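You operate a simulated robot arm through the tools that you are given. There is no shell and no other tool.

Carry out the task below with a simulated robot arm. There is one attempt and no reset: what you move stays moved.

JOB
Wake the plunger tester: switch on, press lamp test, reset and open the air.
Fine: on first; the air last; do not start it.

Only the result counts: the job must be done as asked and must still hold three seconds after the hand-in. Knocking over, shifting, dropping, spilling or breaking anything else fails it.

ROBOT AND FRAMES
A 7-joint arm with a two-finger parallel gripper, fixed in place. Base frame: the origin is on the floor under the middle of its stand, x ahead of it, y to its left, z up; the work surface is at about z = 750. Units: mm, degrees, N and s.
It reaches about 1479 mm from its shoulder. Its first joint turns from -166.0 to 166.0 degrees. Payload 4.4 kg.
The tool frame sits at the grasp point between the pads (the TCP): z along the fingers, y along the line on which they close. The tips reach 23 mm beyond it. The gripper opens to 94 mm. The fingers are 38 mm wide and 10 mm thick; the gripper's body (54 by 96 mm) begins 39 mm behind the TCP.
Orientation is that of the tool frame in the base frame, as [roll, pitch, yaw] about the fixed x, y, z axes, in that order (R = Rz(yaw) Ry(pitch) Rx(roll)). With the fingers straight down and closing along the base's y, the tool's x points along the base's -x, its y along +y and its z along -z.

CONTROLS
- The arm moves only by the tool drive_tool. Its argument "commands" is one flat list of numbers, 7 for each row, row after row: the finger opening in mm, from 0 to 94, then the shift along the base's x, y, z in mm, then the turn, a rotation vector about the base's x, y, z in degrees. In form: [fingers, x, y, z, ax, ay, az, fingers, x, y, z, ax, ay, az, ...]. A call has 1 to 20 rows; each row shifts and turns the commanded pose from where the row before left it. Each row takes 0.2 s and may step no farther than 50 mm and 8.6 degrees from the row before; otherwise, or with a gripper value out of range, the whole call is refused. Where a pose cannot be reached the arm comes as near as it can. A force on the tool above 40 N (or 10 N above the force at the start of the call, whichever is more), or a blocked arm, ends the call early, and 0.2 s more pass. Each finger travels about 72 mm/s and halts on what it meets, pressing with about 35 N; the grip force reading is that of the motor and also rises with nothing between the fingers. The clock runs only during rows and for 0.2 s after the last one: add rows that do not move to give the fingers time. The reply holds the time, the measured pose of the TCP, the force on the tool along the base axes, the opening and the grip force, in the units named above and with some noise, with the torque about the TCP (base axes, N m) and any sound that the robot's microphone picked up.
- Cameras (640 x 400 px; columns grow to the right, rows downward): "scene" is fixed at [53.4, -507, 1784.3]; the picture's right is [0.74, -0.67, 0.00], its down [-0.30, -0.33, -0.89] and it looks along [0.60, 0.66, -0.45] (base axes); focal length 335 px, centre (320, 200). "wrist" rides on the gripper at [86, 16, -74] in the tool frame; the picture's right is [-0.18, 0.98, 0.00], its down [-0.58, -0.11, -0.81] and it looks along [-0.79, -0.15, 0.59] (tool axes); focal length 243 px, centre (320, 200). There is no depth. A picture from a camera that has moved, and an enlarged one, comes with that camera's place and axes in the base frame and with its lens. The place of the scene camera against the robot may be out by one fixed shift of up to 25 mm in any direction.
- get_image(camera): a new picture of that camera. It takes no simulated time.
- enlarge(camera, box): a new picture of the part [left, top, right, bottom] of that camera's present view, enlarged. It takes no simulated time.
- finish_job(): hands the job in; it is judged then, once.

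Places have to be worked out from the pictures, the camera data and where the tool is seen. Open the gripper and draw the arm clear of the work before you hand the job in, unless the task says otherwise.

The tools are called after "Call:" as a command line: name --argument value ..., lists and objects as JSON in quotes. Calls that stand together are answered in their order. drive_tool: Moves the arm, as the interface text tells. Its arguments: {"type":"object","properties":{"commands":{"type":"array"}},"required":["commands"]} The other tools are called the same way: get_image (camera) takes a picture; enlarge (camera, box) takes an enlarged picture of a part of a camera's view; finish_job () hands the job in.

At the start:

```text
clock: 0.0
ee_pos: [641.8, -55.0, 1552.5]
tcp_rot: [-180.0, 0.1, 180.0]
wrist_force: [-0.6, 0.1, 0.5]
torque: [0.03, 0.05, 0.03]
opening: 94.0
grip_force: 0.0
```

scene: 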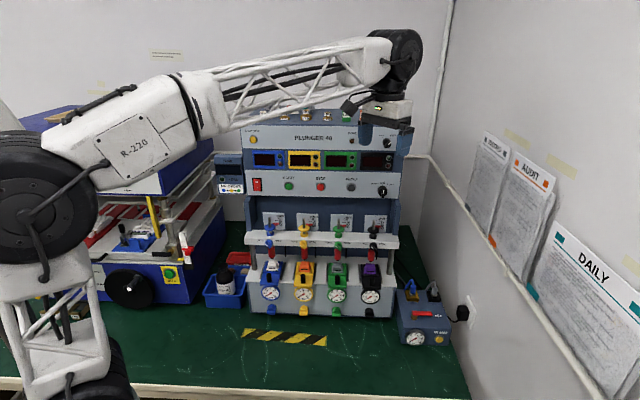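
wrist: 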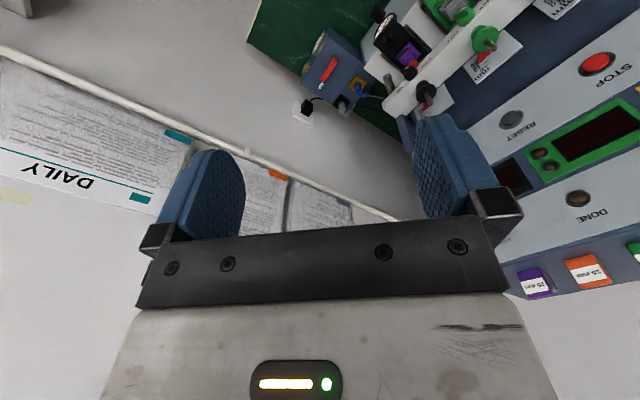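

I start by looking closely at the tester panel in the scene camera.

Call:
enlarge --camera "scene" --box '[230, 100, 420, 220]'

Call:
enlarge --camera "scene" --box '[230, 200, 480, 360]'

Call:
enlarge --camera "scene" --box '[440, 110, 640, 400]'

Call:
enlarge --camera "wrist" --box '[220, 0, 640, 300]'

```text
3.33 times, centred on (325, 160) of scene
camera zoom: at [53.4, -507.0, 1784.3], right [0.74, -0.67, 0.0], down [-0.3, -0.33, -0.89], along [0.6, 0.66, -0.45], focal length 1116 px, centre (303, 333)
```

zoom: 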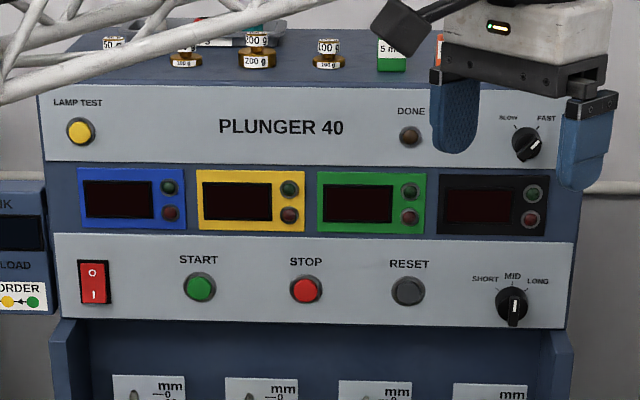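

```text
2.50 times, centred on (355, 280) of scene
camera zoom: at [53.4, -507.0, 1784.3], right [0.74, -0.67, 0.0], down [-0.3, -0.33, -0.89], along [0.6, 0.66, -0.45], focal length 837 px, centre (232, 0)
```

zoom: 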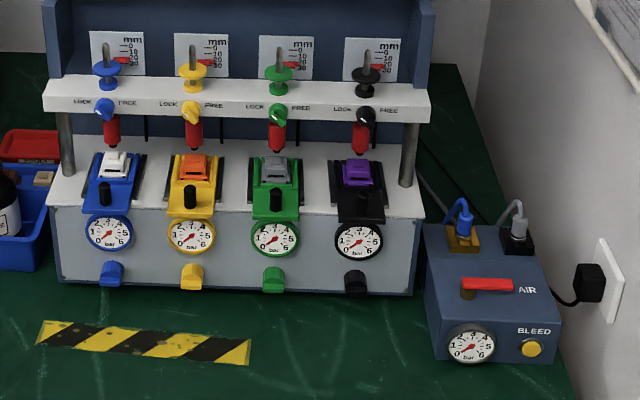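

```text
1.38 times, centred on (540, 255) of scene
camera zoom: at [53.4, -507.0, 1784.3], right [0.74, -0.67, 0.0], down [-0.3, -0.33, -0.89], along [0.6, 0.66, -0.45], focal length 462 px, centre (17, 124)
```

zoom: 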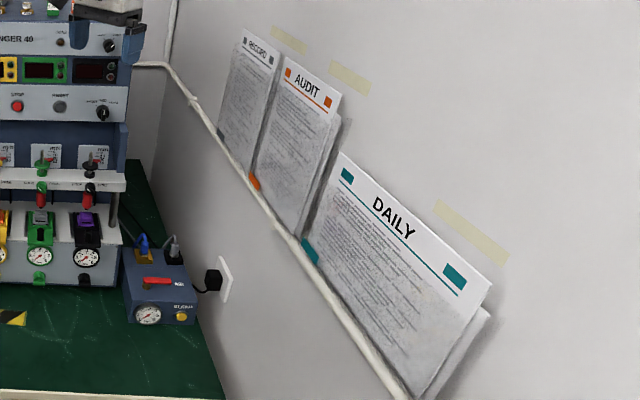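

```text
1.33 times, centred on (430, 150) of wrist
camera zoom: at [554.1, -40.2, 1626.5], right [0.18, 0.98, 0.0], down [0.58, -0.11, 0.81], along [0.79, -0.15, -0.59], focal length 324 px, centre (173, 267)
```

zoom: 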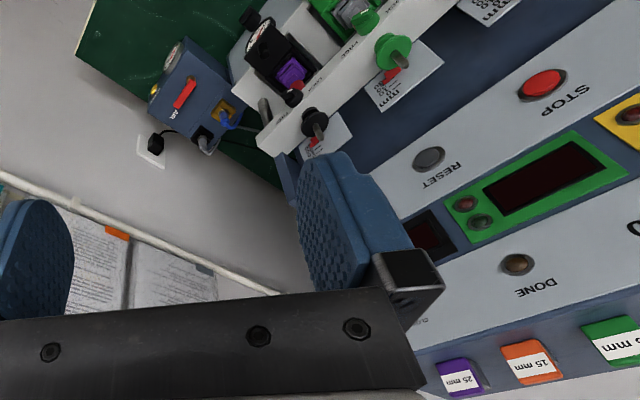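

The panel seems to face back towards the robot along about 45° in plan: RESET is near [826, 195, 1312] and STOP near [759, 270, 1305]. I'll yaw the tool by 45° and shift it left, so the wrist camera faces the panel squarely from a safe distance.

Call:
drive_tool --commands '[94, -23, 22, 2, 0, 0, 7.5, 94, -23, 22, 2, 0, 0, 7.5, 94, -23, 22, 2, 0, 0, 7.5, 94, -23, 22, 2, 0, 0, 7.5, 94, -23, 22, 2, 0, 0, 7.5, 94, -23, 22, 2, 0, 0, 7.5, 94, 0, 0, 0, 0, 0, 0]'

Call:
get_image --camera "wrist"

Call:
get_image --camera "scene"

```text
clock: 1.6
ee_pos: [501.5, 76.6, 1564.0]
tcp_rot: [-180.0, -0.1, -134.9]
wrist_force: [-0.2, -0.1, 0.1]
torque: [-0.01, -0.03, 0.02]
opening: 93.7
grip_force: 0.1
```

```text
taken
camera wrist: at [428.0, 26.0, 1638.3], right [-0.57, 0.82, 0.0], down [0.49, 0.33, 0.81], along [0.66, 0.46, -0.59], focal length 243 px, centre (320, 200)
```

wrist: 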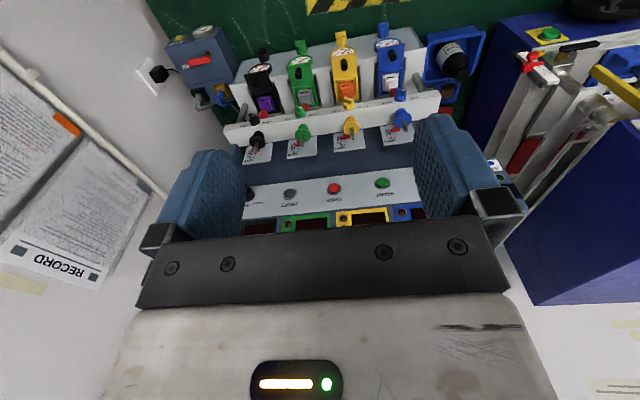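

```text
taken
```

scene: 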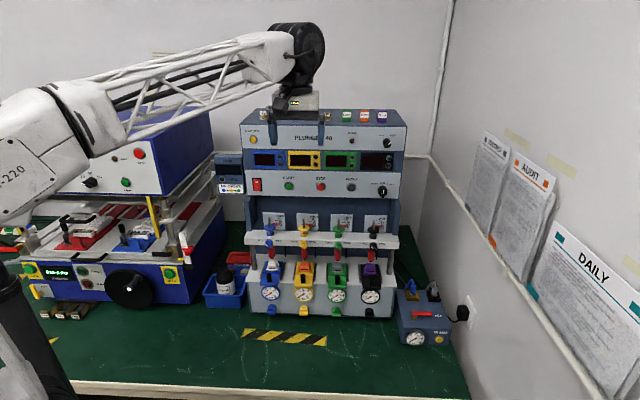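

The view is clear now. I enlarge details: the panel from the wrist camera, the air box, and the small box with the ORDER label on the left.

Call:
enlarge --camera "wrist" --box '[230, 90, 440, 240]'

Call:
enlarge --camera "wrist" --box '[140, 10, 280, 120]'

Call:
enlarge --camera "scene" --box '[200, 140, 270, 210]'

Call:
enlarge --camera "scene" --box '[385, 270, 485, 360]'

Call:
enlarge --camera "scene" --box '[235, 100, 335, 200]'

Call:
enlarge --camera "scene" --box '[510, 220, 640, 400]'

```text
2.67 times, centred on (335, 165) of wrist
camera zoom: at [428.0, 26.0, 1638.3], right [-0.57, 0.82, 0.0], down [0.49, 0.33, 0.81], along [0.66, 0.46, -0.59], focal length 647 px, centre (280, 293)
```

zoom: 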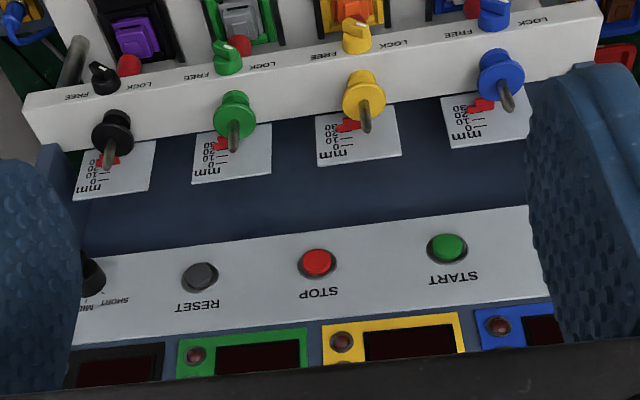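

```text
3.64 times, centred on (210, 65) of wrist
camera zoom: at [428.0, 26.0, 1638.3], right [-0.57, 0.82, 0.0], down [0.49, 0.33, 0.81], along [0.66, 0.46, -0.59], focal length 882 px, centre (720, 691)
```

zoom: 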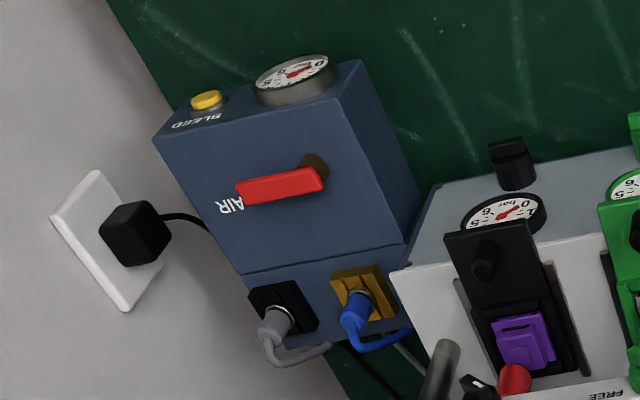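

```text
5.71 times, centred on (235, 175) of scene
camera zoom: at [53.4, -507.0, 1784.3], right [0.74, -0.67, 0.0], down [-0.3, -0.33, -0.89], along [0.6, 0.66, -0.45], focal length 1913 px, centre (806, 343)
```

zoom: 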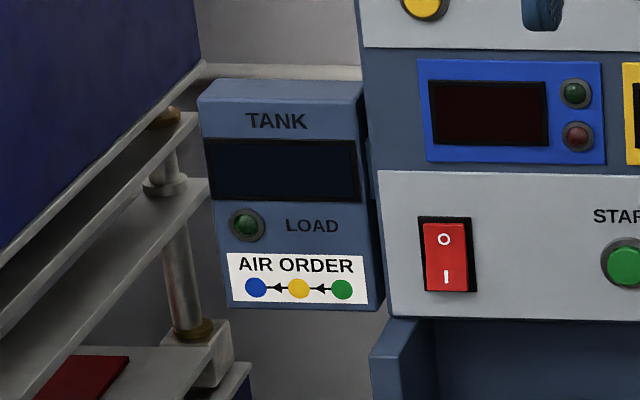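

```text
4.44 times, centred on (435, 315) of scene
camera zoom: at [53.4, -507.0, 1784.3], right [0.74, -0.67, 0.0], down [-0.3, -0.33, -0.89], along [0.6, 0.66, -0.45], focal length 1488 px, centre (-191, -311)
```

zoom: 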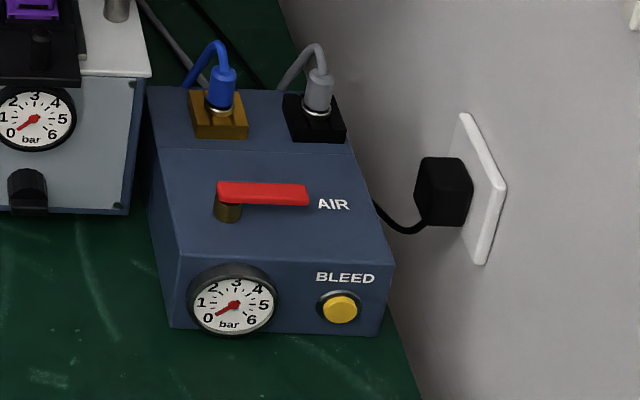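

```text
4.00 times, centred on (285, 150) of scene
camera zoom: at [53.4, -507.0, 1784.3], right [0.74, -0.67, 0.0], down [-0.3, -0.33, -0.89], along [0.6, 0.66, -0.45], focal length 1339 px, centre (460, 400)
```

zoom: 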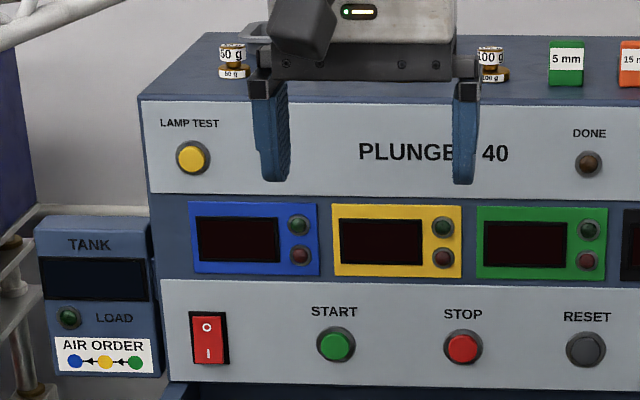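

```text
2.22 times, centred on (575, 310) of scene
camera zoom: at [53.4, -507.0, 1784.3], right [0.74, -0.67, 0.0], down [-0.3, -0.33, -0.89], along [0.6, 0.66, -0.45], focal length 744 px, centre (-247, -44)
```

zoom: 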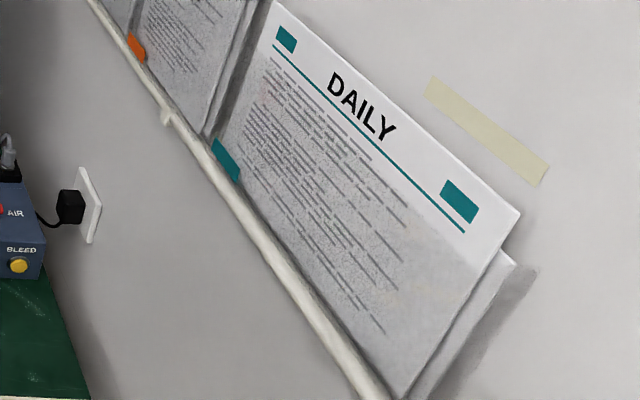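

From two wrist views I place RESET at about h=772, d=443, z=1274, where h is the distance along [0.707, 0.707], into the panel, and d is along [0.707, -0.707]. STOP is at d≈334, START at d≈220, the rocker at d≈107, z≈1276, and LAMP TEST at d≈107, z≈1443. Next I close the fingers, yaw by -90° and shift left, well in front of the panel.

Call:
drive_tool --commands '[60, -12.4, 12.4, 0, 0, 0, -8.18, 30, -12.4, 12.4, 0, 0, 0, -8.18, 0, -12.4, 12.4, 0, 0, 0, -8.18, 0, -12.4, 12.4, 0, 0, 0, -8.18, 0, -12.4, 12.4, 0, 0, 0, -8.18, 0, -12.4, 12.4, 0, 0, 0, -8.18, 0, -12.4, 12.4, 0, 0, 0, -8.18, 0, -12.4, 12.4, 0, 0, 0, -8.18, 0, -12.4, 12.4, 0, 0, 0, -8.18, 0, -12.4, 12.4, 0, 0, 0, -8.18, 0, -12.4, 12.4, 0, 0, 0, -8.18, 0, 0, 0, 0, 0, 0, 0]'

Call:
get_image --camera "scene"

Call:
get_image --camera "wrist"

```text
clock: 4.2
ee_pos: [367.1, 212.7, 1564.6]
tcp_rot: [-180.0, 0.0, 134.9]
wrist_force: [0.1, -0.5, 0.1]
torque: [-0.02, 0.01, 0.04]
opening: 0.0
grip_force: 35.0
```

```text
taken
```

scene: 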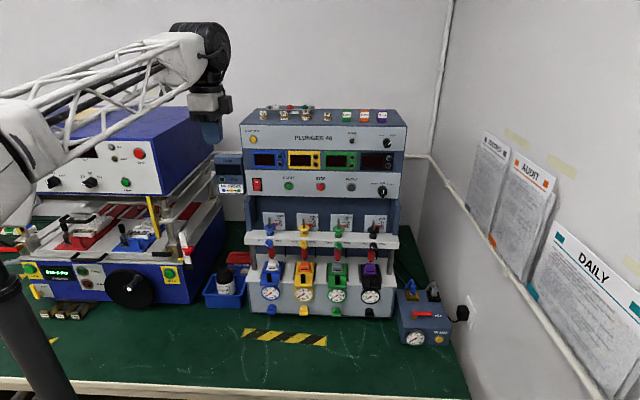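

```text
taken
camera wrist: at [317.0, 284.8, 1639.0], right [0.83, 0.56, 0.0], down [0.33, -0.49, 0.81], along [0.45, -0.67, -0.59], focal length 243 px, centre (320, 200)
```

wrist: 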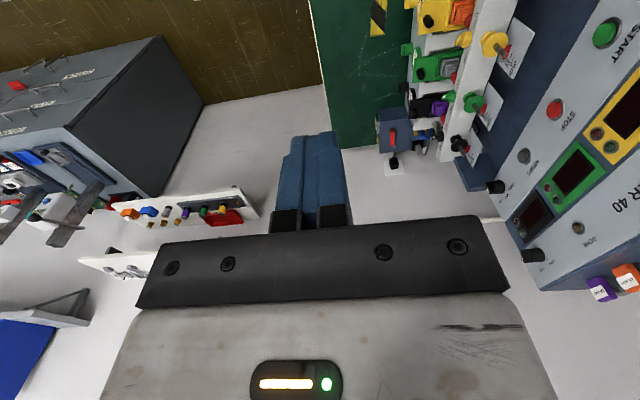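

The scene view of the panel is clear. Now I pitch the tool from straight down towards the panel in two halves, checking the arm posture between them.

Call:
drive_tool --commands '[0, 9.6, 9.6, -11, 5.786, -5.786, 0, 0, 9.6, 9.6, -11, 5.786, -5.786, 0, 0, 9.6, 9.6, -11, 5.786, -5.786, 0, 0, 9.6, 9.6, -11, 5.786, -5.786, 0, 0, 9.6, 9.6, -11, 5.786, -5.786, 0, 0, 9.6, 9.6, -11, 5.786, -5.786, 0]'

Call:
get_image --camera "scene"

Call:
enlarge --camera "scene" --box '[230, 100, 330, 200]'

```text
clock: 5.6
ee_pos: [425.5, 271.2, 1498.0]
tcp_rot: [130.8, 0.0, 135.1]
wrist_force: [0.3, 0.6, -0.6]
torque: [-0.01, -0.03, 0.01]
opening: 0.0
grip_force: 35.2
```

```text
taken
```

scene: 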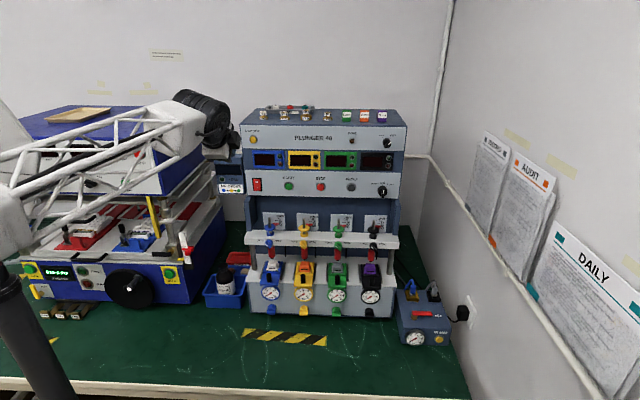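

```text
4.00 times, centred on (280, 150) of scene
camera zoom: at [53.4, -507.0, 1784.3], right [0.74, -0.67, 0.0], down [-0.3, -0.33, -0.89], along [0.6, 0.66, -0.45], focal length 1339 px, centre (480, 400)
```

zoom: 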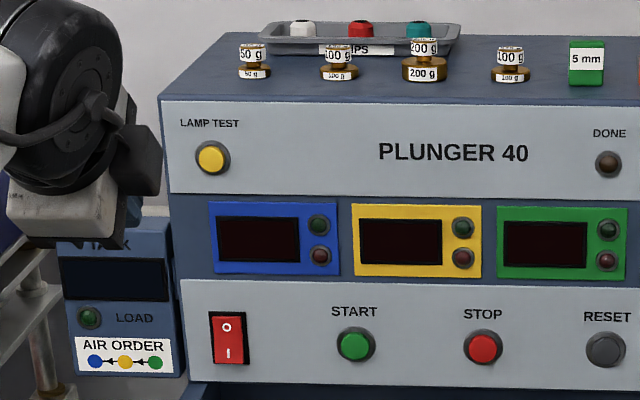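

The wrist is well in front of both machines, and the scene view puts the rocker's "I" mark at d≈105, z≈1262 and LAMP TEST at d≈105, z≈1443. I finish pitching to horizontal and go down to rocker height, still about 150 mm short of the panel.

Call:
drive_tool --commands '[0, 7, 7, -20, 5.786, -5.786, 0, 0, 7, 7, -20, 5.786, -5.786, 0, 0, 7, 7, -20, 5.786, -5.786, 0, 0, 7, 7, -20, 5.786, -5.786, 0, 0, 7, 7, -20, 5.786, -5.786, 0, 0, 6.4, 7.6, -28, 0, 0, 0, 0, 6.4, 7.6, -28, 0, 0, 0, 0, 6.4, 7.6, -28, 0, 0, 0, 0, 6.4, 7.6, -28, 0, 0, 0, 0, 6.4, 7.6, -28, 0, 0, 0, 0, 0, 0, 0, 0, 0, 0]'

Call:
get_image --camera "scene"

Call:
get_image --camera "wrist"

```text
clock: 8.0
ee_pos: [489.1, 344.4, 1254.9]
tcp_rot: [89.9, 0.0, 135.0]
wrist_force: [0.0, 0.2, 0.8]
torque: [0.02, -0.03, 0.01]
opening: 0.0
grip_force: 35.0
```

```text
taken
```

scene: 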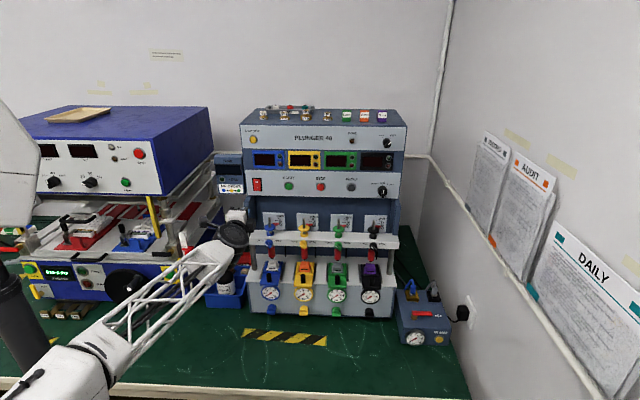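

```text
taken
camera wrist: at [374.3, 352.1, 1271.2], right [0.13, -0.13, 0.98], down [-0.16, -0.98, -0.11], along [0.98, -0.14, -0.15], focal length 243 px, centre (320, 200)
```

wrist: 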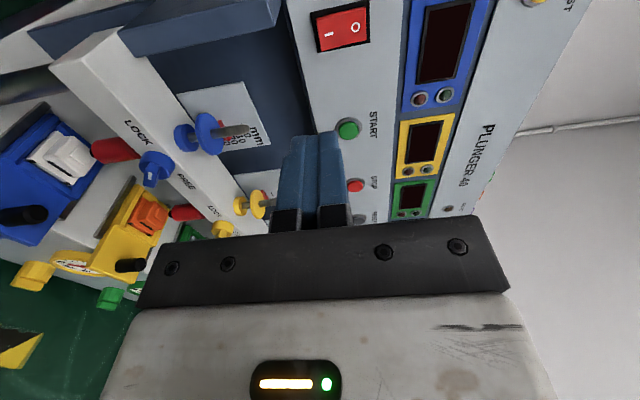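

The tool is horizontal and facing the panel. This view puts the rocker's "I" mark at d≈105, z≈1263, which agrees with the scene estimate. I let the arm settle for two rows to read the true pose.

Call:
drive_tool --commands '[0, 0, 0, 0, 0, 0, 0, 0, 0, 0, 0, 0, 0, 0]'

Call:
enlarge --camera "wrist" --box '[260, 0, 440, 230]'

```text
clock: 8.6
ee_pos: [489.9, 345.0, 1255.6]
tcp_rot: [90.0, 0.0, 134.9]
wrist_force: [-0.5, 0.4, 0.3]
torque: [0.01, 0.02, 0.0]
opening: 0.2
grip_force: 34.8
```

```text
1.74 times, centred on (350, 115) of wrist
camera zoom: at [374.2, 352.0, 1271.3], right [0.13, -0.13, 0.98], down [-0.16, -0.98, -0.11], along [0.98, -0.14, -0.15], focal length 422 px, centre (268, 348)
```

zoom: 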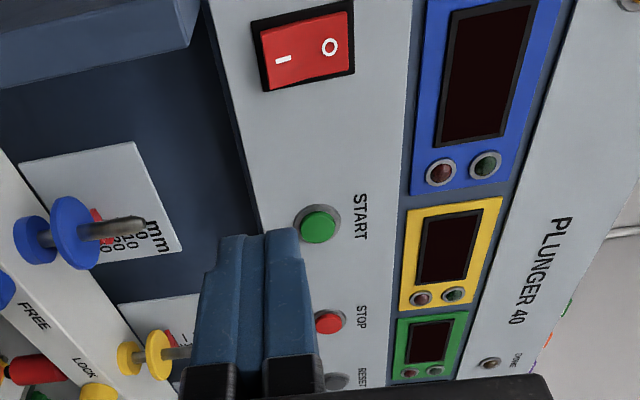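

I need to know how far the blue side cheek under the panel's left end sticks out, because the gripper body will come close to it. I enlarge that area in both views.

Call:
enlarge --camera "scene" --box '[235, 165, 285, 215]'

Call:
enlarge --camera "scene" --box '[370, 165, 420, 215]'

Call:
enlarge --camera "wrist" --box '[200, 0, 400, 125]'

```text
8.00 times, centred on (260, 190) of scene
camera zoom: at [53.4, -507.0, 1784.3], right [0.74, -0.67, 0.0], down [-0.3, -0.33, -0.89], along [0.6, 0.66, -0.45], focal length 2678 px, centre (800, 280)
```

zoom: 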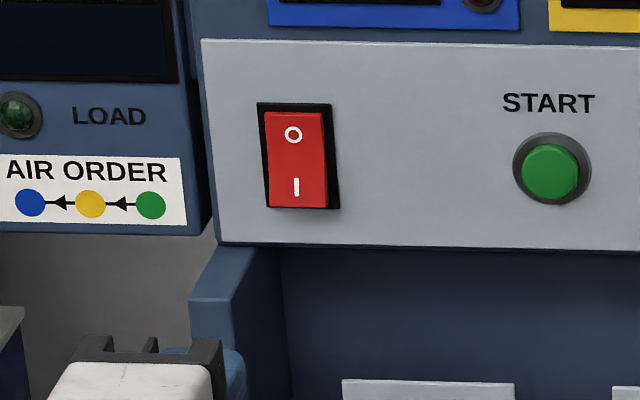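

```text
8.00 times, centred on (395, 190) of scene
camera zoom: at [53.4, -507.0, 1784.3], right [0.74, -0.67, 0.0], down [-0.3, -0.33, -0.89], along [0.6, 0.66, -0.45], focal length 2678 px, centre (-280, 280)
```

zoom: 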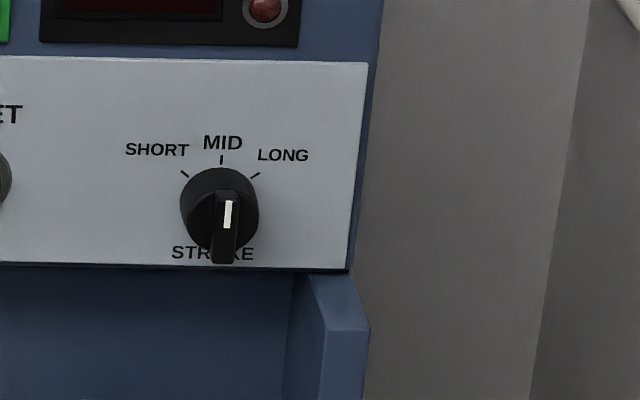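

```text
3.20 times, centred on (300, 62) of wrist
camera zoom: at [374.2, 352.0, 1271.3], right [0.13, -0.13, 0.98], down [-0.16, -0.98, -0.11], along [0.98, -0.14, -0.15], focal length 776 px, centre (384, 640)
```

zoom: 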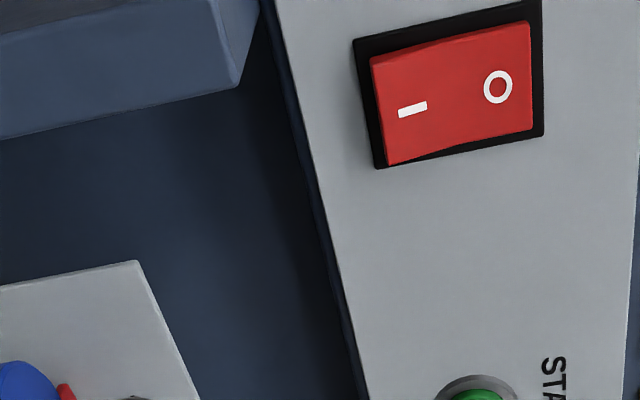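

The cheek's top is near z=1224, its inner edge at d≈79 and its front at h≈727. The gripper body will stay in front of that and beside it. I advance about 130 mm towards the lower half of the rocker, stopping roughly 25 mm short.

Call:
drive_tool --commands '[0, 23.4, 22.5, 0.85, 0, 0, 0, 0, 23.4, 22.5, 0.85, 0, 0, 0, 0, 23.4, 22.5, 0.85, 0, 0, 0, 0, 23.4, 22.5, 0.85, 0, 0, 0, 0, 0, 0, 0, 0, 0, 0]'

Call:
get_image --camera "wrist"

Call:
enlarge --camera "scene" --box '[210, 150, 310, 250]'

```text
clock: 9.8
ee_pos: [585.8, 436.6, 1259.2]
tcp_rot: [89.9, 0.0, 135.0]
wrist_force: [-0.2, -0.8, -0.3]
torque: [-0.01, 0.0, -0.03]
opening: 0.0
grip_force: 34.9
```

```text
taken
camera wrist: at [470.6, 444.4, 1276.1], right [0.13, -0.13, 0.98], down [-0.16, -0.98, -0.11], along [0.98, -0.14, -0.15], focal length 243 px, centre (320, 200)
```

wrist: 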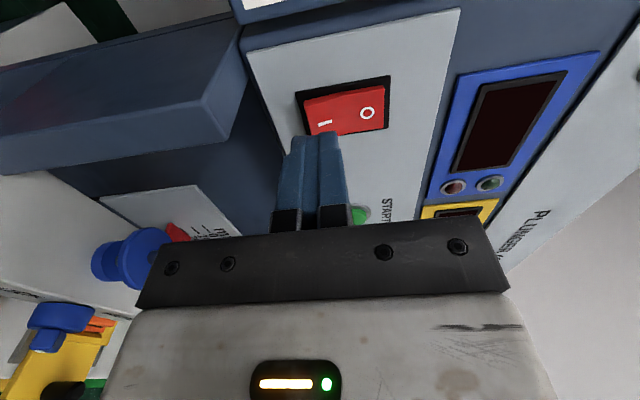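

```text
4.00 times, centred on (260, 200) of scene
camera zoom: at [53.4, -507.0, 1784.3], right [0.74, -0.67, 0.0], down [-0.3, -0.33, -0.89], along [0.6, 0.66, -0.45], focal length 1339 px, centre (560, 200)
```

zoom: 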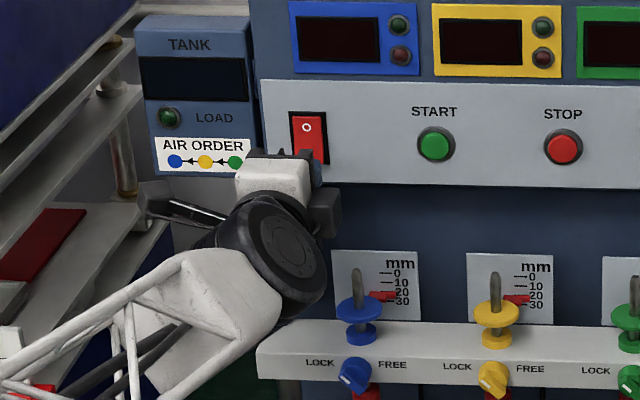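

The closed fingertips are about 20 mm from the rocker's lower "I" half, with TCP h=723, d=105.5, z=1259. I press forward in small steps and watch the force and sound.

Call:
drive_tool --commands '[0, 3.5, 3.5, 0, 0, 0, 0, 0, 3.5, 3.5, 0, 0, 0, 0, 0, 2.5, 2.5, 0, 0, 0, 0, 0, 2.5, 2.5, 0, 0, 0, 0, 0, 2, 2, 0, 0, 0, 0, 0, 2, 2, 0, 0, 0, 0]'

Call:
enlarge --camera "wrist" --box '[240, 40, 480, 230]'

```text
clock: 11.2
ee_pos: [602.2, 450.0, 1261.5]
tcp_rot: [89.9, 0.0, 135.0]
wrist_force: [-0.7, -0.3, -0.4]
torque: [-0.01, -0.01, 0.03]
opening: 0.1
grip_force: 34.9
```

```text
2.11 times, centred on (360, 135) of wrist
camera zoom: at [485.9, 456.7, 1277.8], right [0.13, -0.13, 0.98], down [-0.16, -0.98, -0.11], along [0.98, -0.14, -0.15], focal length 511 px, centre (236, 337)
```

zoom: 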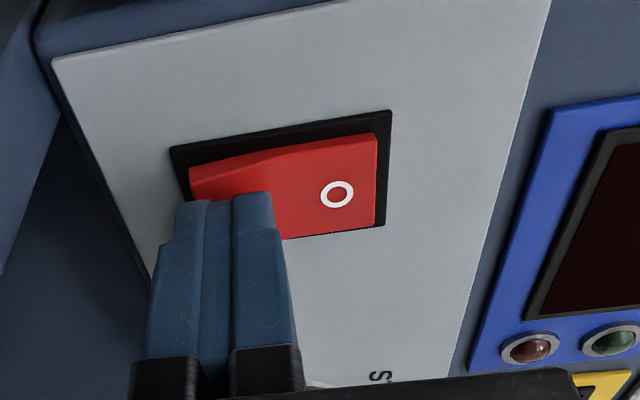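

No contact yet, and the tip is at h≈767. The rocker's "I" side clearly stands proud, so I continue in small steps and trim z down about 3 mm.

Call:
drive_tool --commands '[0, 1.0, 1.6, -1.5, 0, 0, 0, 0, 1.2, 1.6, -1.5, 0, 0, 0, 0, 1.4, 1.4, 0, 0, 0, 0, 0, 1.4, 1.4, 0, 0, 0, 0, 0, 1.4, 1.4, 0, 0, 0, 0]'

Call:
enlarge --camera "wrist" --box '[240, 40, 480, 230]'

```text
clock: 11.9
ee_pos: [604.0, 451.7, 1259.1]
tcp_rot: [89.9, 0.1, 135.0]
wrist_force: [-31.8, -25.1, -4.5]
torque: [0.14, -0.27, 0.2]
opening: 0.0
grip_force: 35.3
heard: click
stopped in row 3: the force on the tool passed its limit at 58 N (the readings are from after the stop); the commanded pose is now the measured one
```

```text
2.11 times, centred on (360, 135) of wrist
camera zoom: at [488.7, 459.6, 1274.8], right [0.13, -0.13, 0.98], down [-0.16, -0.98, -0.11], along [0.98, -0.14, -0.15], focal length 511 px, centre (236, 337)
```

zoom: 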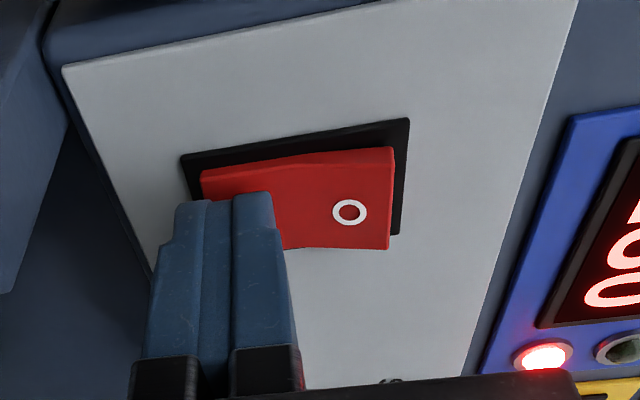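

A click was heard, the display lit up and the rocker now shows "O" raised, so power is on. I back off along -h.

Call:
drive_tool --commands '[0, -7, -7, 0, 0, 0, 0, 0, -18, -18, 0, 0, 0, 0, 0, -18, -18, 0, 0, 0, 0, 0, -18, -18, 0, 0, 0, 0, 0, 0, 0, 0, 0, 0, 0]'

Call:
get_image --camera "scene"

Call:
enlarge --camera "scene" --box '[200, 100, 420, 240]'

```text
clock: 13.1
ee_pos: [545.9, 390.9, 1259.7]
tcp_rot: [89.9, -0.1, 135.0]
wrist_force: [1.1, -0.7, 0.0]
torque: [-0.04, 0.03, 0.02]
opening: 0.1
grip_force: 34.8
```

```text
taken
```

scene: 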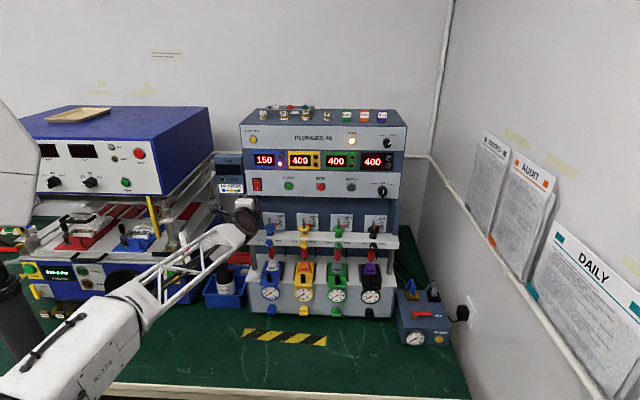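

```text
2.86 times, centred on (310, 170) of scene
camera zoom: at [53.4, -507.0, 1784.3], right [0.74, -0.67, 0.0], down [-0.3, -0.33, -0.89], along [0.6, 0.66, -0.45], focal length 956 px, centre (349, 286)
```

zoom: 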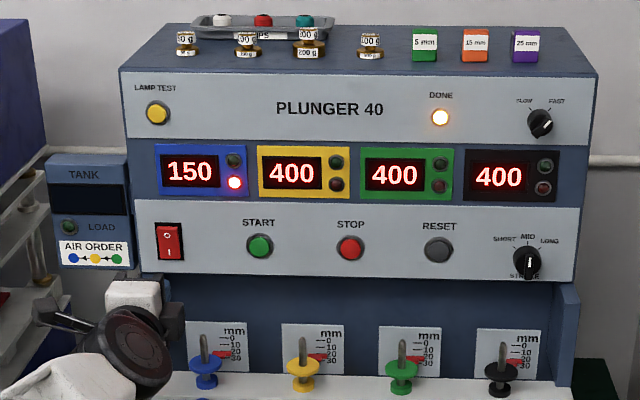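

Power is on: the displays show 150/400/400/400 and the DONE lamp is lit. Now I rise to the LAMP TEST button at d≈105, z≈1443, staying about 85 mm in front of the panel.

Call:
drive_tool --commands '[0, -0.6, 0.6, 36.6, 0, 0, 0, 0, -0.6, 0.6, 36.6, 0, 0, 0, 0, -0.7, 0.7, 36.6, 0, 0, 0, 0, -0.7, 0.7, 36.6, 0, 0, 0, 0, -0.6, 0.6, 36.6, 0, 0, 0, 0, 0, 0, 0, 0, 0, 0, 0, 0, 0, 0, 0, 0, 0]'

Call:
get_image --camera "wrist"

Call:
get_image --camera "scene"

```text
clock: 14.7
ee_pos: [539.4, 392.0, 1439.5]
tcp_rot: [89.9, 0.0, 135.0]
wrist_force: [0.1, 0.2, -0.4]
torque: [-0.01, 0.01, 0.01]
opening: 0.1
grip_force: 35.3
```

```text
taken
camera wrist: at [424.6, 399.5, 1454.9], right [0.13, -0.13, 0.98], down [-0.16, -0.98, -0.11], along [0.98, -0.14, -0.15], focal length 243 px, centre (320, 200)
```

wrist: 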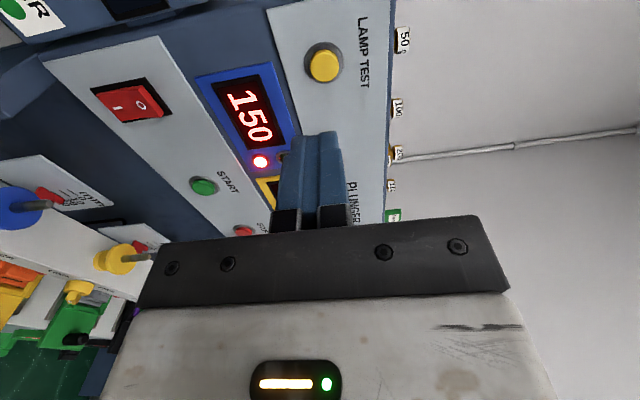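

```text
taken
```

scene: 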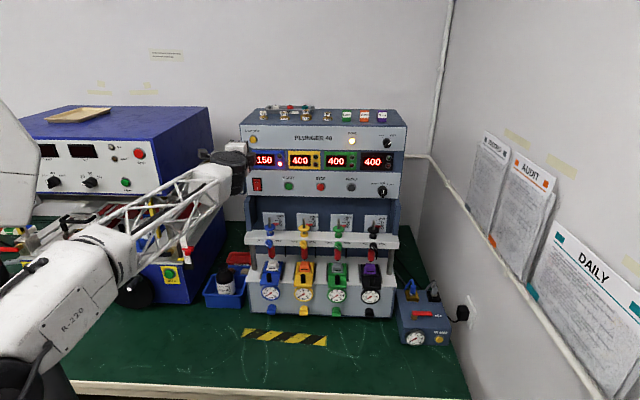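

The wrist view confirms LAMP TEST at d≈104, z≈1443. I advance about 70 mm to leave roughly 20 mm, correcting z.

Call:
drive_tool --commands '[0, 24.7, 24.7, 1, 0, 0, 0, 0, 24.7, 24.7, 1, 0, 0, 0, 0, 0, 0, 0, 0, 0, 0, 0, 0, 0, 0, 0, 0, 0]'

Call:
get_image --camera "wrist"

```text
clock: 15.7
ee_pos: [590.9, 440.3, 1441.8]
tcp_rot: [89.9, 0.1, 135.1]
wrist_force: [0.4, -0.4, 0.1]
torque: [0.0, -0.01, -0.01]
opening: 0.1
grip_force: 35.2
```

```text
taken
camera wrist: at [475.8, 448.2, 1458.4], right [0.13, -0.13, 0.98], down [-0.16, -0.98, -0.11], along [0.98, -0.14, -0.15], focal length 243 px, centre (320, 200)
```

wrist: 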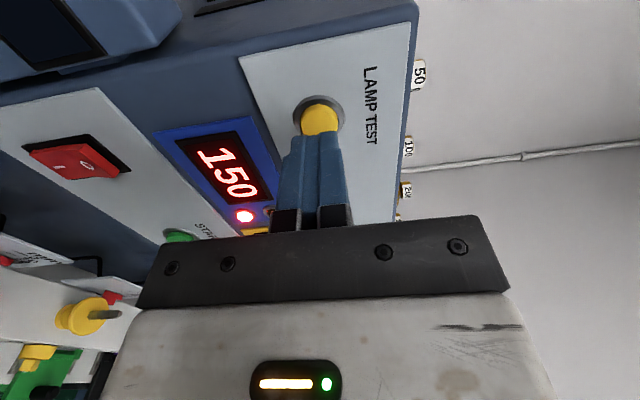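

The fingertips are in line with LAMP TEST, about 18 mm short. I press in with small steps.

Call:
drive_tool --commands '[0, 2.6, 4.4, 0.5, 0, 0, 0, 0, 2.6, 4.4, 0, 0, 0, 0, 0, 2.1, 2.1, 0, 0, 0, 0, 0, 1.4, 1.4, 0, 0, 0, 0, 0, 1.4, 1.4, 0, 0, 0, 0, 0, 1.4, 1.4, 0, 0, 0, 0]'

Call:
enlarge --camera "wrist" --box '[240, 40, 480, 230]'

Call:
enlarge --camera "scene" --box '[200, 100, 420, 240]'

```text
clock: 17.1
ee_pos: [601.3, 458.6, 1443.6]
tcp_rot: [90.0, -0.1, 135.1]
wrist_force: [0.0, -1.6, 0.8]
torque: [0.0, 0.0, 0.01]
opening: 0.0
grip_force: 34.9
heard: click
```

```text
2.11 times, centred on (360, 135) of wrist
camera zoom: at [485.8, 466.1, 1459.5], right [0.13, -0.13, 0.98], down [-0.16, -0.98, -0.11], along [0.98, -0.14, -0.15], focal length 511 px, centre (236, 337)
```

zoom: 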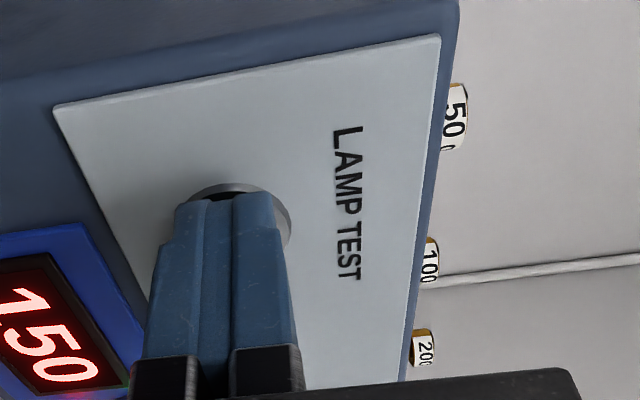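

```text
2.86 times, centred on (310, 170) of scene
camera zoom: at [53.4, -507.0, 1784.3], right [0.74, -0.67, 0.0], down [-0.3, -0.33, -0.89], along [0.6, 0.66, -0.45], focal length 956 px, centre (349, 286)
```

zoom: 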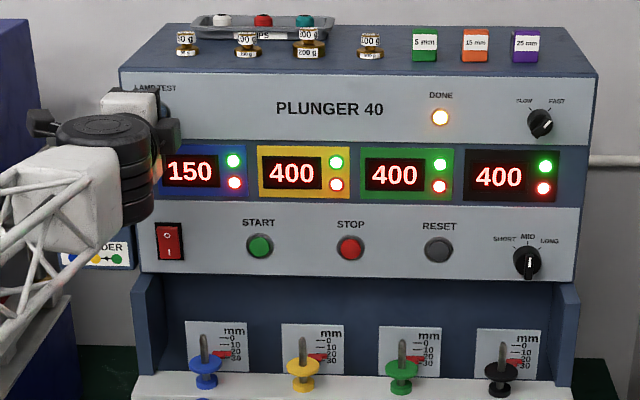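

A click was heard and all the lamps are lit, so the lamp test is working. I hold it briefly, then withdraw about 75 mm.

Call:
drive_tool --commands '[0, 0, 0, 0, 0, 0, 0, 0, 0, 0, 0, 0, 0, 0, 0, 0, 0, 0, 0, 0, 0, 0, -7, -7, 0, 0, 0, 0, 0, -18, -18, 0, 0, 0, 0, 0, -28, -28, 0, 0, 0, 0, 0, 0, 0, 0, 0, 0, 0]'

Call:
enlarge --camera "scene" --box '[200, 100, 420, 240]'

```text
clock: 18.7
ee_pos: [551.1, 406.9, 1444.0]
tcp_rot: [89.9, -0.1, 135.1]
wrist_force: [0.6, 0.5, -1.2]
torque: [0.0, 0.0, -0.01]
opening: 0.0
grip_force: 34.7
```

```text
2.86 times, centred on (310, 170) of scene
camera zoom: at [53.4, -507.0, 1784.3], right [0.74, -0.67, 0.0], down [-0.3, -0.33, -0.89], along [0.6, 0.66, -0.45], focal length 956 px, centre (349, 286)
```

zoom: 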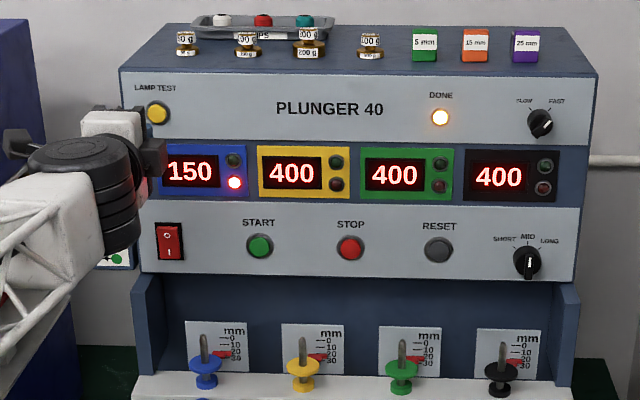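

Lamp test released and the lamps are back to normal. Now I move across and down to in front of RESET at d≈443, z≈1274, keeping about 110 mm from the panel.

Call:
drive_tool --commands '[0, 21.5, -26.7, -17, 0, 0, 0, 0, 21.5, -26.7, -17, 0, 0, 0, 0, 21.5, -26.7, -17, 0, 0, 0, 0, 21.5, -26.7, -17, 0, 0, 0, 0, 21.5, -26.7, -17, 0, 0, 0, 0, 21.5, -26.7, -17, 0, 0, 0, 0, 21.5, -26.7, -17, 0, 0, 0, 0, 21.5, -26.7, -17, 0, 0, 0, 0, 21.5, -26.7, -17, 0, 0, 0, 0, 21.5, -26.7, -17, 0, 0, 0, 0, 0, 0, 0, 0, 0, 0, 0, 0, 0, 0, 0, 0, 0]'

Call:
get_image --camera "scene"

Call:
get_image --camera "wrist"

```text
clock: 21.3
ee_pos: [763.0, 140.4, 1274.5]
tcp_rot: [89.8, 0.0, 135.0]
wrist_force: [0.4, 0.3, -0.5]
torque: [-0.02, -0.01, 0.04]
opening: 0.2
grip_force: 34.5
```

```text
taken
```

scene: 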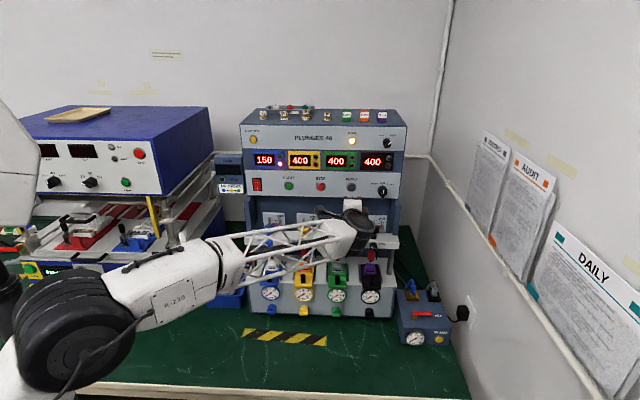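

```text
taken
camera wrist: at [647.4, 148.0, 1291.3], right [0.13, -0.13, 0.98], down [-0.16, -0.98, -0.11], along [0.98, -0.14, -0.15], focal length 243 px, centre (320, 200)
```

wrist: 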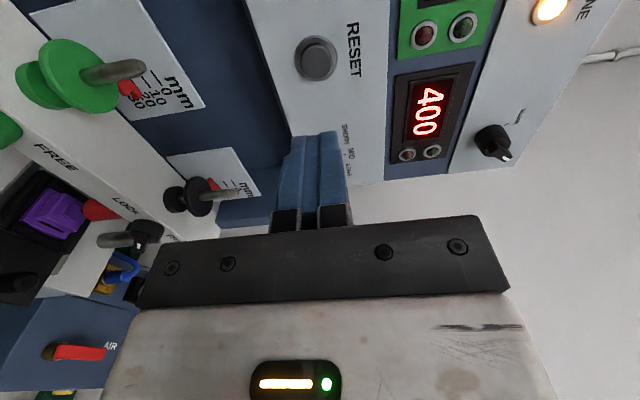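

RESET is at d≈444.6, z≈1272 in this view, and the arm is clear of the plungers. I advance about 90 mm to leave roughly 20 mm.

Call:
drive_tool --commands '[0, 21.9, 20.5, -1, 0, 0, 0, 0, 21.9, 20.5, -1, 0, 0, 0, 0, 21.9, 20.5, -1, 0, 0, 0, 0, 0, 0, 0, 0, 0, 0, 0, 0, 0, 0, 0, 0, 0]'

Call:
get_image --camera "wrist"

Call:
enlarge --camera "scene" --box '[240, 160, 420, 320]'

```text
clock: 22.5
ee_pos: [828.4, 200.1, 1269.6]
tcp_rot: [89.9, 0.1, 135.0]
wrist_force: [-0.4, 0.1, -0.6]
torque: [-0.01, -0.01, 0.04]
opening: 0.1
grip_force: 35.3
```

```text
taken
camera wrist: at [713.9, 207.9, 1286.3], right [0.13, -0.13, 0.98], down [-0.16, -0.98, -0.11], along [0.98, -0.14, -0.15], focal length 243 px, centre (320, 200)
```

wrist: 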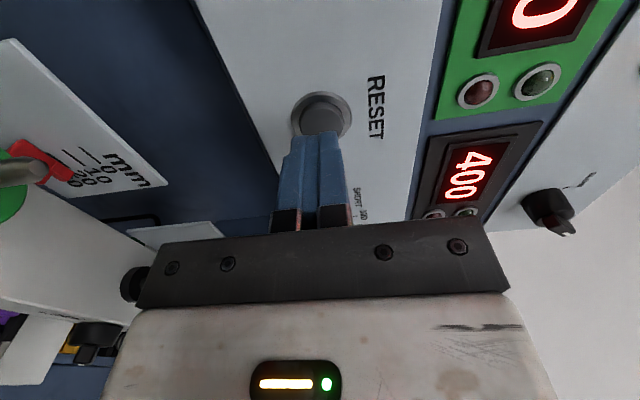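

```text
2.50 times, centred on (330, 240) of scene
camera zoom: at [53.4, -507.0, 1784.3], right [0.74, -0.67, 0.0], down [-0.3, -0.33, -0.89], along [0.6, 0.66, -0.45], focal length 837 px, centre (295, 100)
```

zoom: 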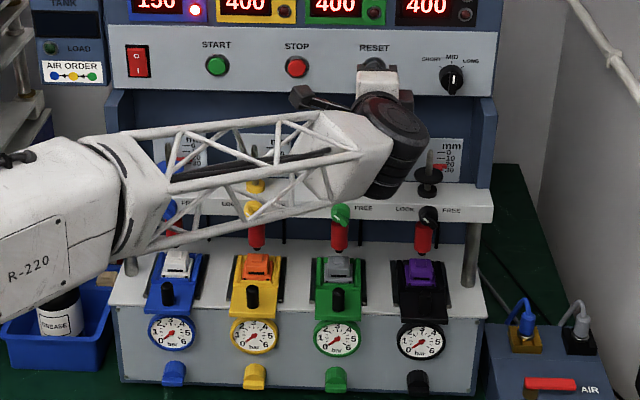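

The tip is about 20 mm in front of RESET and aligned to within a few mm. I press it in small steps.

Call:
drive_tool --commands '[0, 3.8, 6.2, 1, 0, 0, 0, 0, 3.8, 4.8, 1, 0, 0, 0, 0, 2.1, 2.1, 0, 0, 0, 0, 0, 1.6, 1.6, 0, 0, 0, 0, 0, 1.4, 1.4, 0, 0, 0, 0, 0, 1.4, 1.4, 0, 0, 0, 0, 0, 1.4, 1.4, 0, 0, 0, 0]'

Call:
enlarge --camera "wrist" --box '[240, 40, 480, 230]'

Call:
enlarge --camera "scene" --box '[200, 100, 420, 240]'

```text
clock: 24.1
ee_pos: [843.8, 218.0, 1273.5]
tcp_rot: [89.8, 0.1, 135.0]
wrist_force: [-28.8, -15.0, 1.9]
torque: [0.06, -0.02, 0.16]
opening: 0.1
grip_force: 35.0
heard: click
```

```text
2.11 times, centred on (360, 135) of wrist
camera zoom: at [728.7, 226.6, 1289.6], right [0.13, -0.13, 0.98], down [-0.16, -0.98, -0.11], along [0.98, -0.14, -0.15], focal length 511 px, centre (236, 337)
```

zoom: 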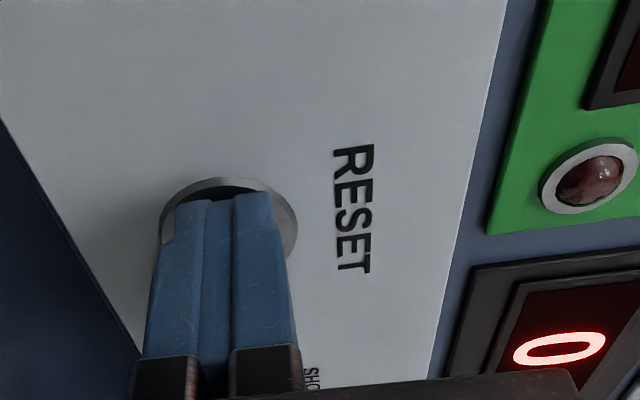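

```text
2.86 times, centred on (310, 170) of scene
camera zoom: at [53.4, -507.0, 1784.3], right [0.74, -0.67, 0.0], down [-0.3, -0.33, -0.89], along [0.6, 0.66, -0.45], focal length 956 px, centre (349, 286)
```

zoom: 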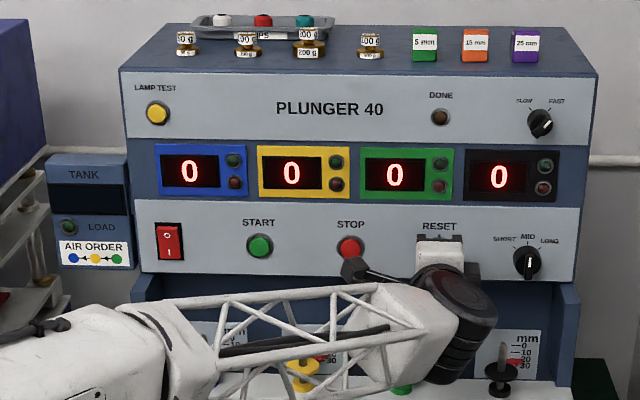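

RESET worked: all four counters read 0 and DONE is off. I withdraw about 190 mm and swing the tool back to pointing straight down, ready for the air valve.

Call:
drive_tool --commands '[0, -7, -7, 0, 0, 0, 0, 0, -25, -25, 0, 0, 0, 0, 0, -33, -33, 0, 0, 0, 0, 0, -33, -33, 0, 0, 0, 0, 0, -33, -33, 0, 0, 0, 0, 0, 0, 0, 5, -5.786, 5.786, 0, 0, 0, 0, 5, -5.786, 5.786, 0, 0, 0, 0, 5, -5.786, 5.786, 0, 0, 0, 0, 5, -5.786, 5.786, 0, 0, 0, 0, 5, -5.786, 5.786, 0, 0, 0, 0, 5, -5.786, 5.786, 0, 0, 0, 0, 5, -5.786, 5.786, 0, 0, 0, 0, 5, -5.786, 5.786, 0, 0, 0, 0, 5, -5.786, 5.786, 0, 0, 0, 0, 5, -5.786, 5.786, 0, 0, 0, 0, 5, -5.786, 5.786, 0, 0, 0, 0, 0, 0, 0, 0]'

Call:
get_image --camera "scene"

Call:
get_image --camera "wrist"

```text
clock: 27.7
ee_pos: [714.3, 88.5, 1327.3]
tcp_rot: [-179.8, 0.1, 135.0]
wrist_force: [0.3, -0.2, 0.2]
torque: [0.02, 0.03, 0.01]
opening: 0.0
grip_force: 34.6
```

```text
taken
```

scene: 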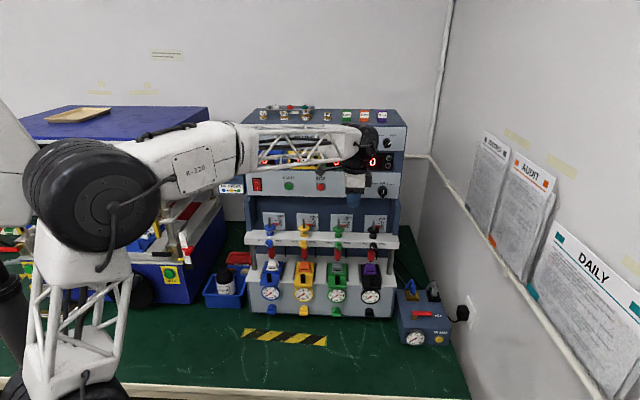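

```text
taken
camera wrist: at [663.2, 160.8, 1402.4], right [0.83, 0.56, 0.0], down [0.33, -0.49, 0.81], along [0.45, -0.67, -0.59], focal length 243 px, centre (320, 200)
```

wrist: 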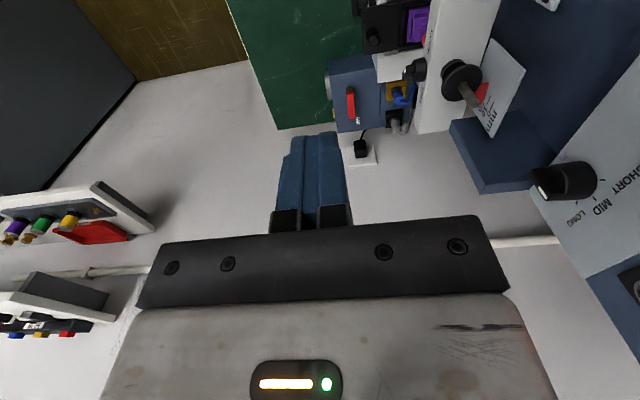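

The tool points down again, and the wrist camera can see the air box. I enlarge both views of it to measure the lever and its surroundings.

Call:
enlarge --camera "wrist" --box '[310, 40, 430, 170]'

Call:
enlarge --camera "wrist" --box '[0, 160, 170, 350]'

Call:
enlarge --camera "scene" --box '[390, 280, 480, 355]'

```text
3.08 times, centred on (370, 105) of wrist
camera zoom: at [663.2, 160.8, 1402.4], right [0.83, 0.56, 0.0], down [0.33, -0.49, 0.81], along [0.45, -0.67, -0.59], focal length 746 px, centre (166, 492)
```

zoom: 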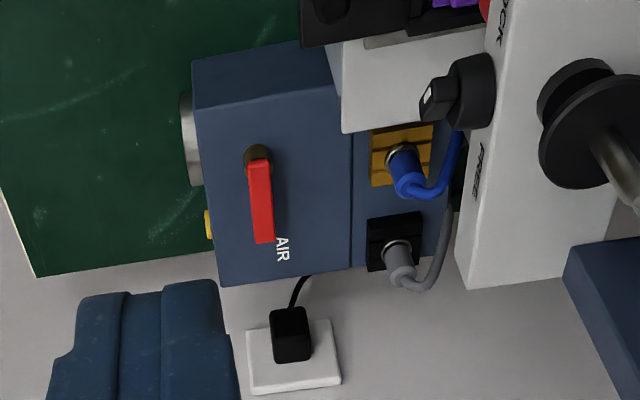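

```text
2.11 times, centred on (85, 255) of wrist
camera zoom: at [663.2, 160.8, 1402.4], right [0.83, 0.56, 0.0], down [0.33, -0.49, 0.81], along [0.45, -0.67, -0.59], focal length 511 px, centre (815, 84)
```

zoom: 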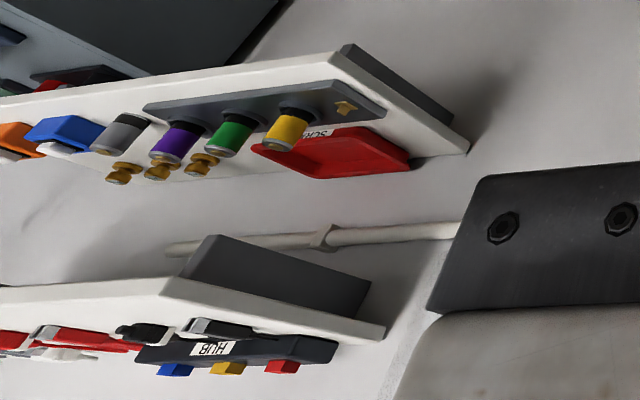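

```text
5.33 times, centred on (435, 318) of scene
camera zoom: at [53.4, -507.0, 1784.3], right [0.74, -0.67, 0.0], down [-0.3, -0.33, -0.89], along [0.6, 0.66, -0.45], focal length 1785 px, centre (-293, -427)
```

zoom: 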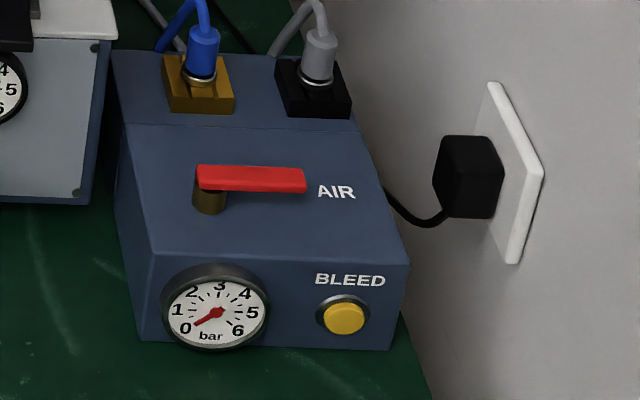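

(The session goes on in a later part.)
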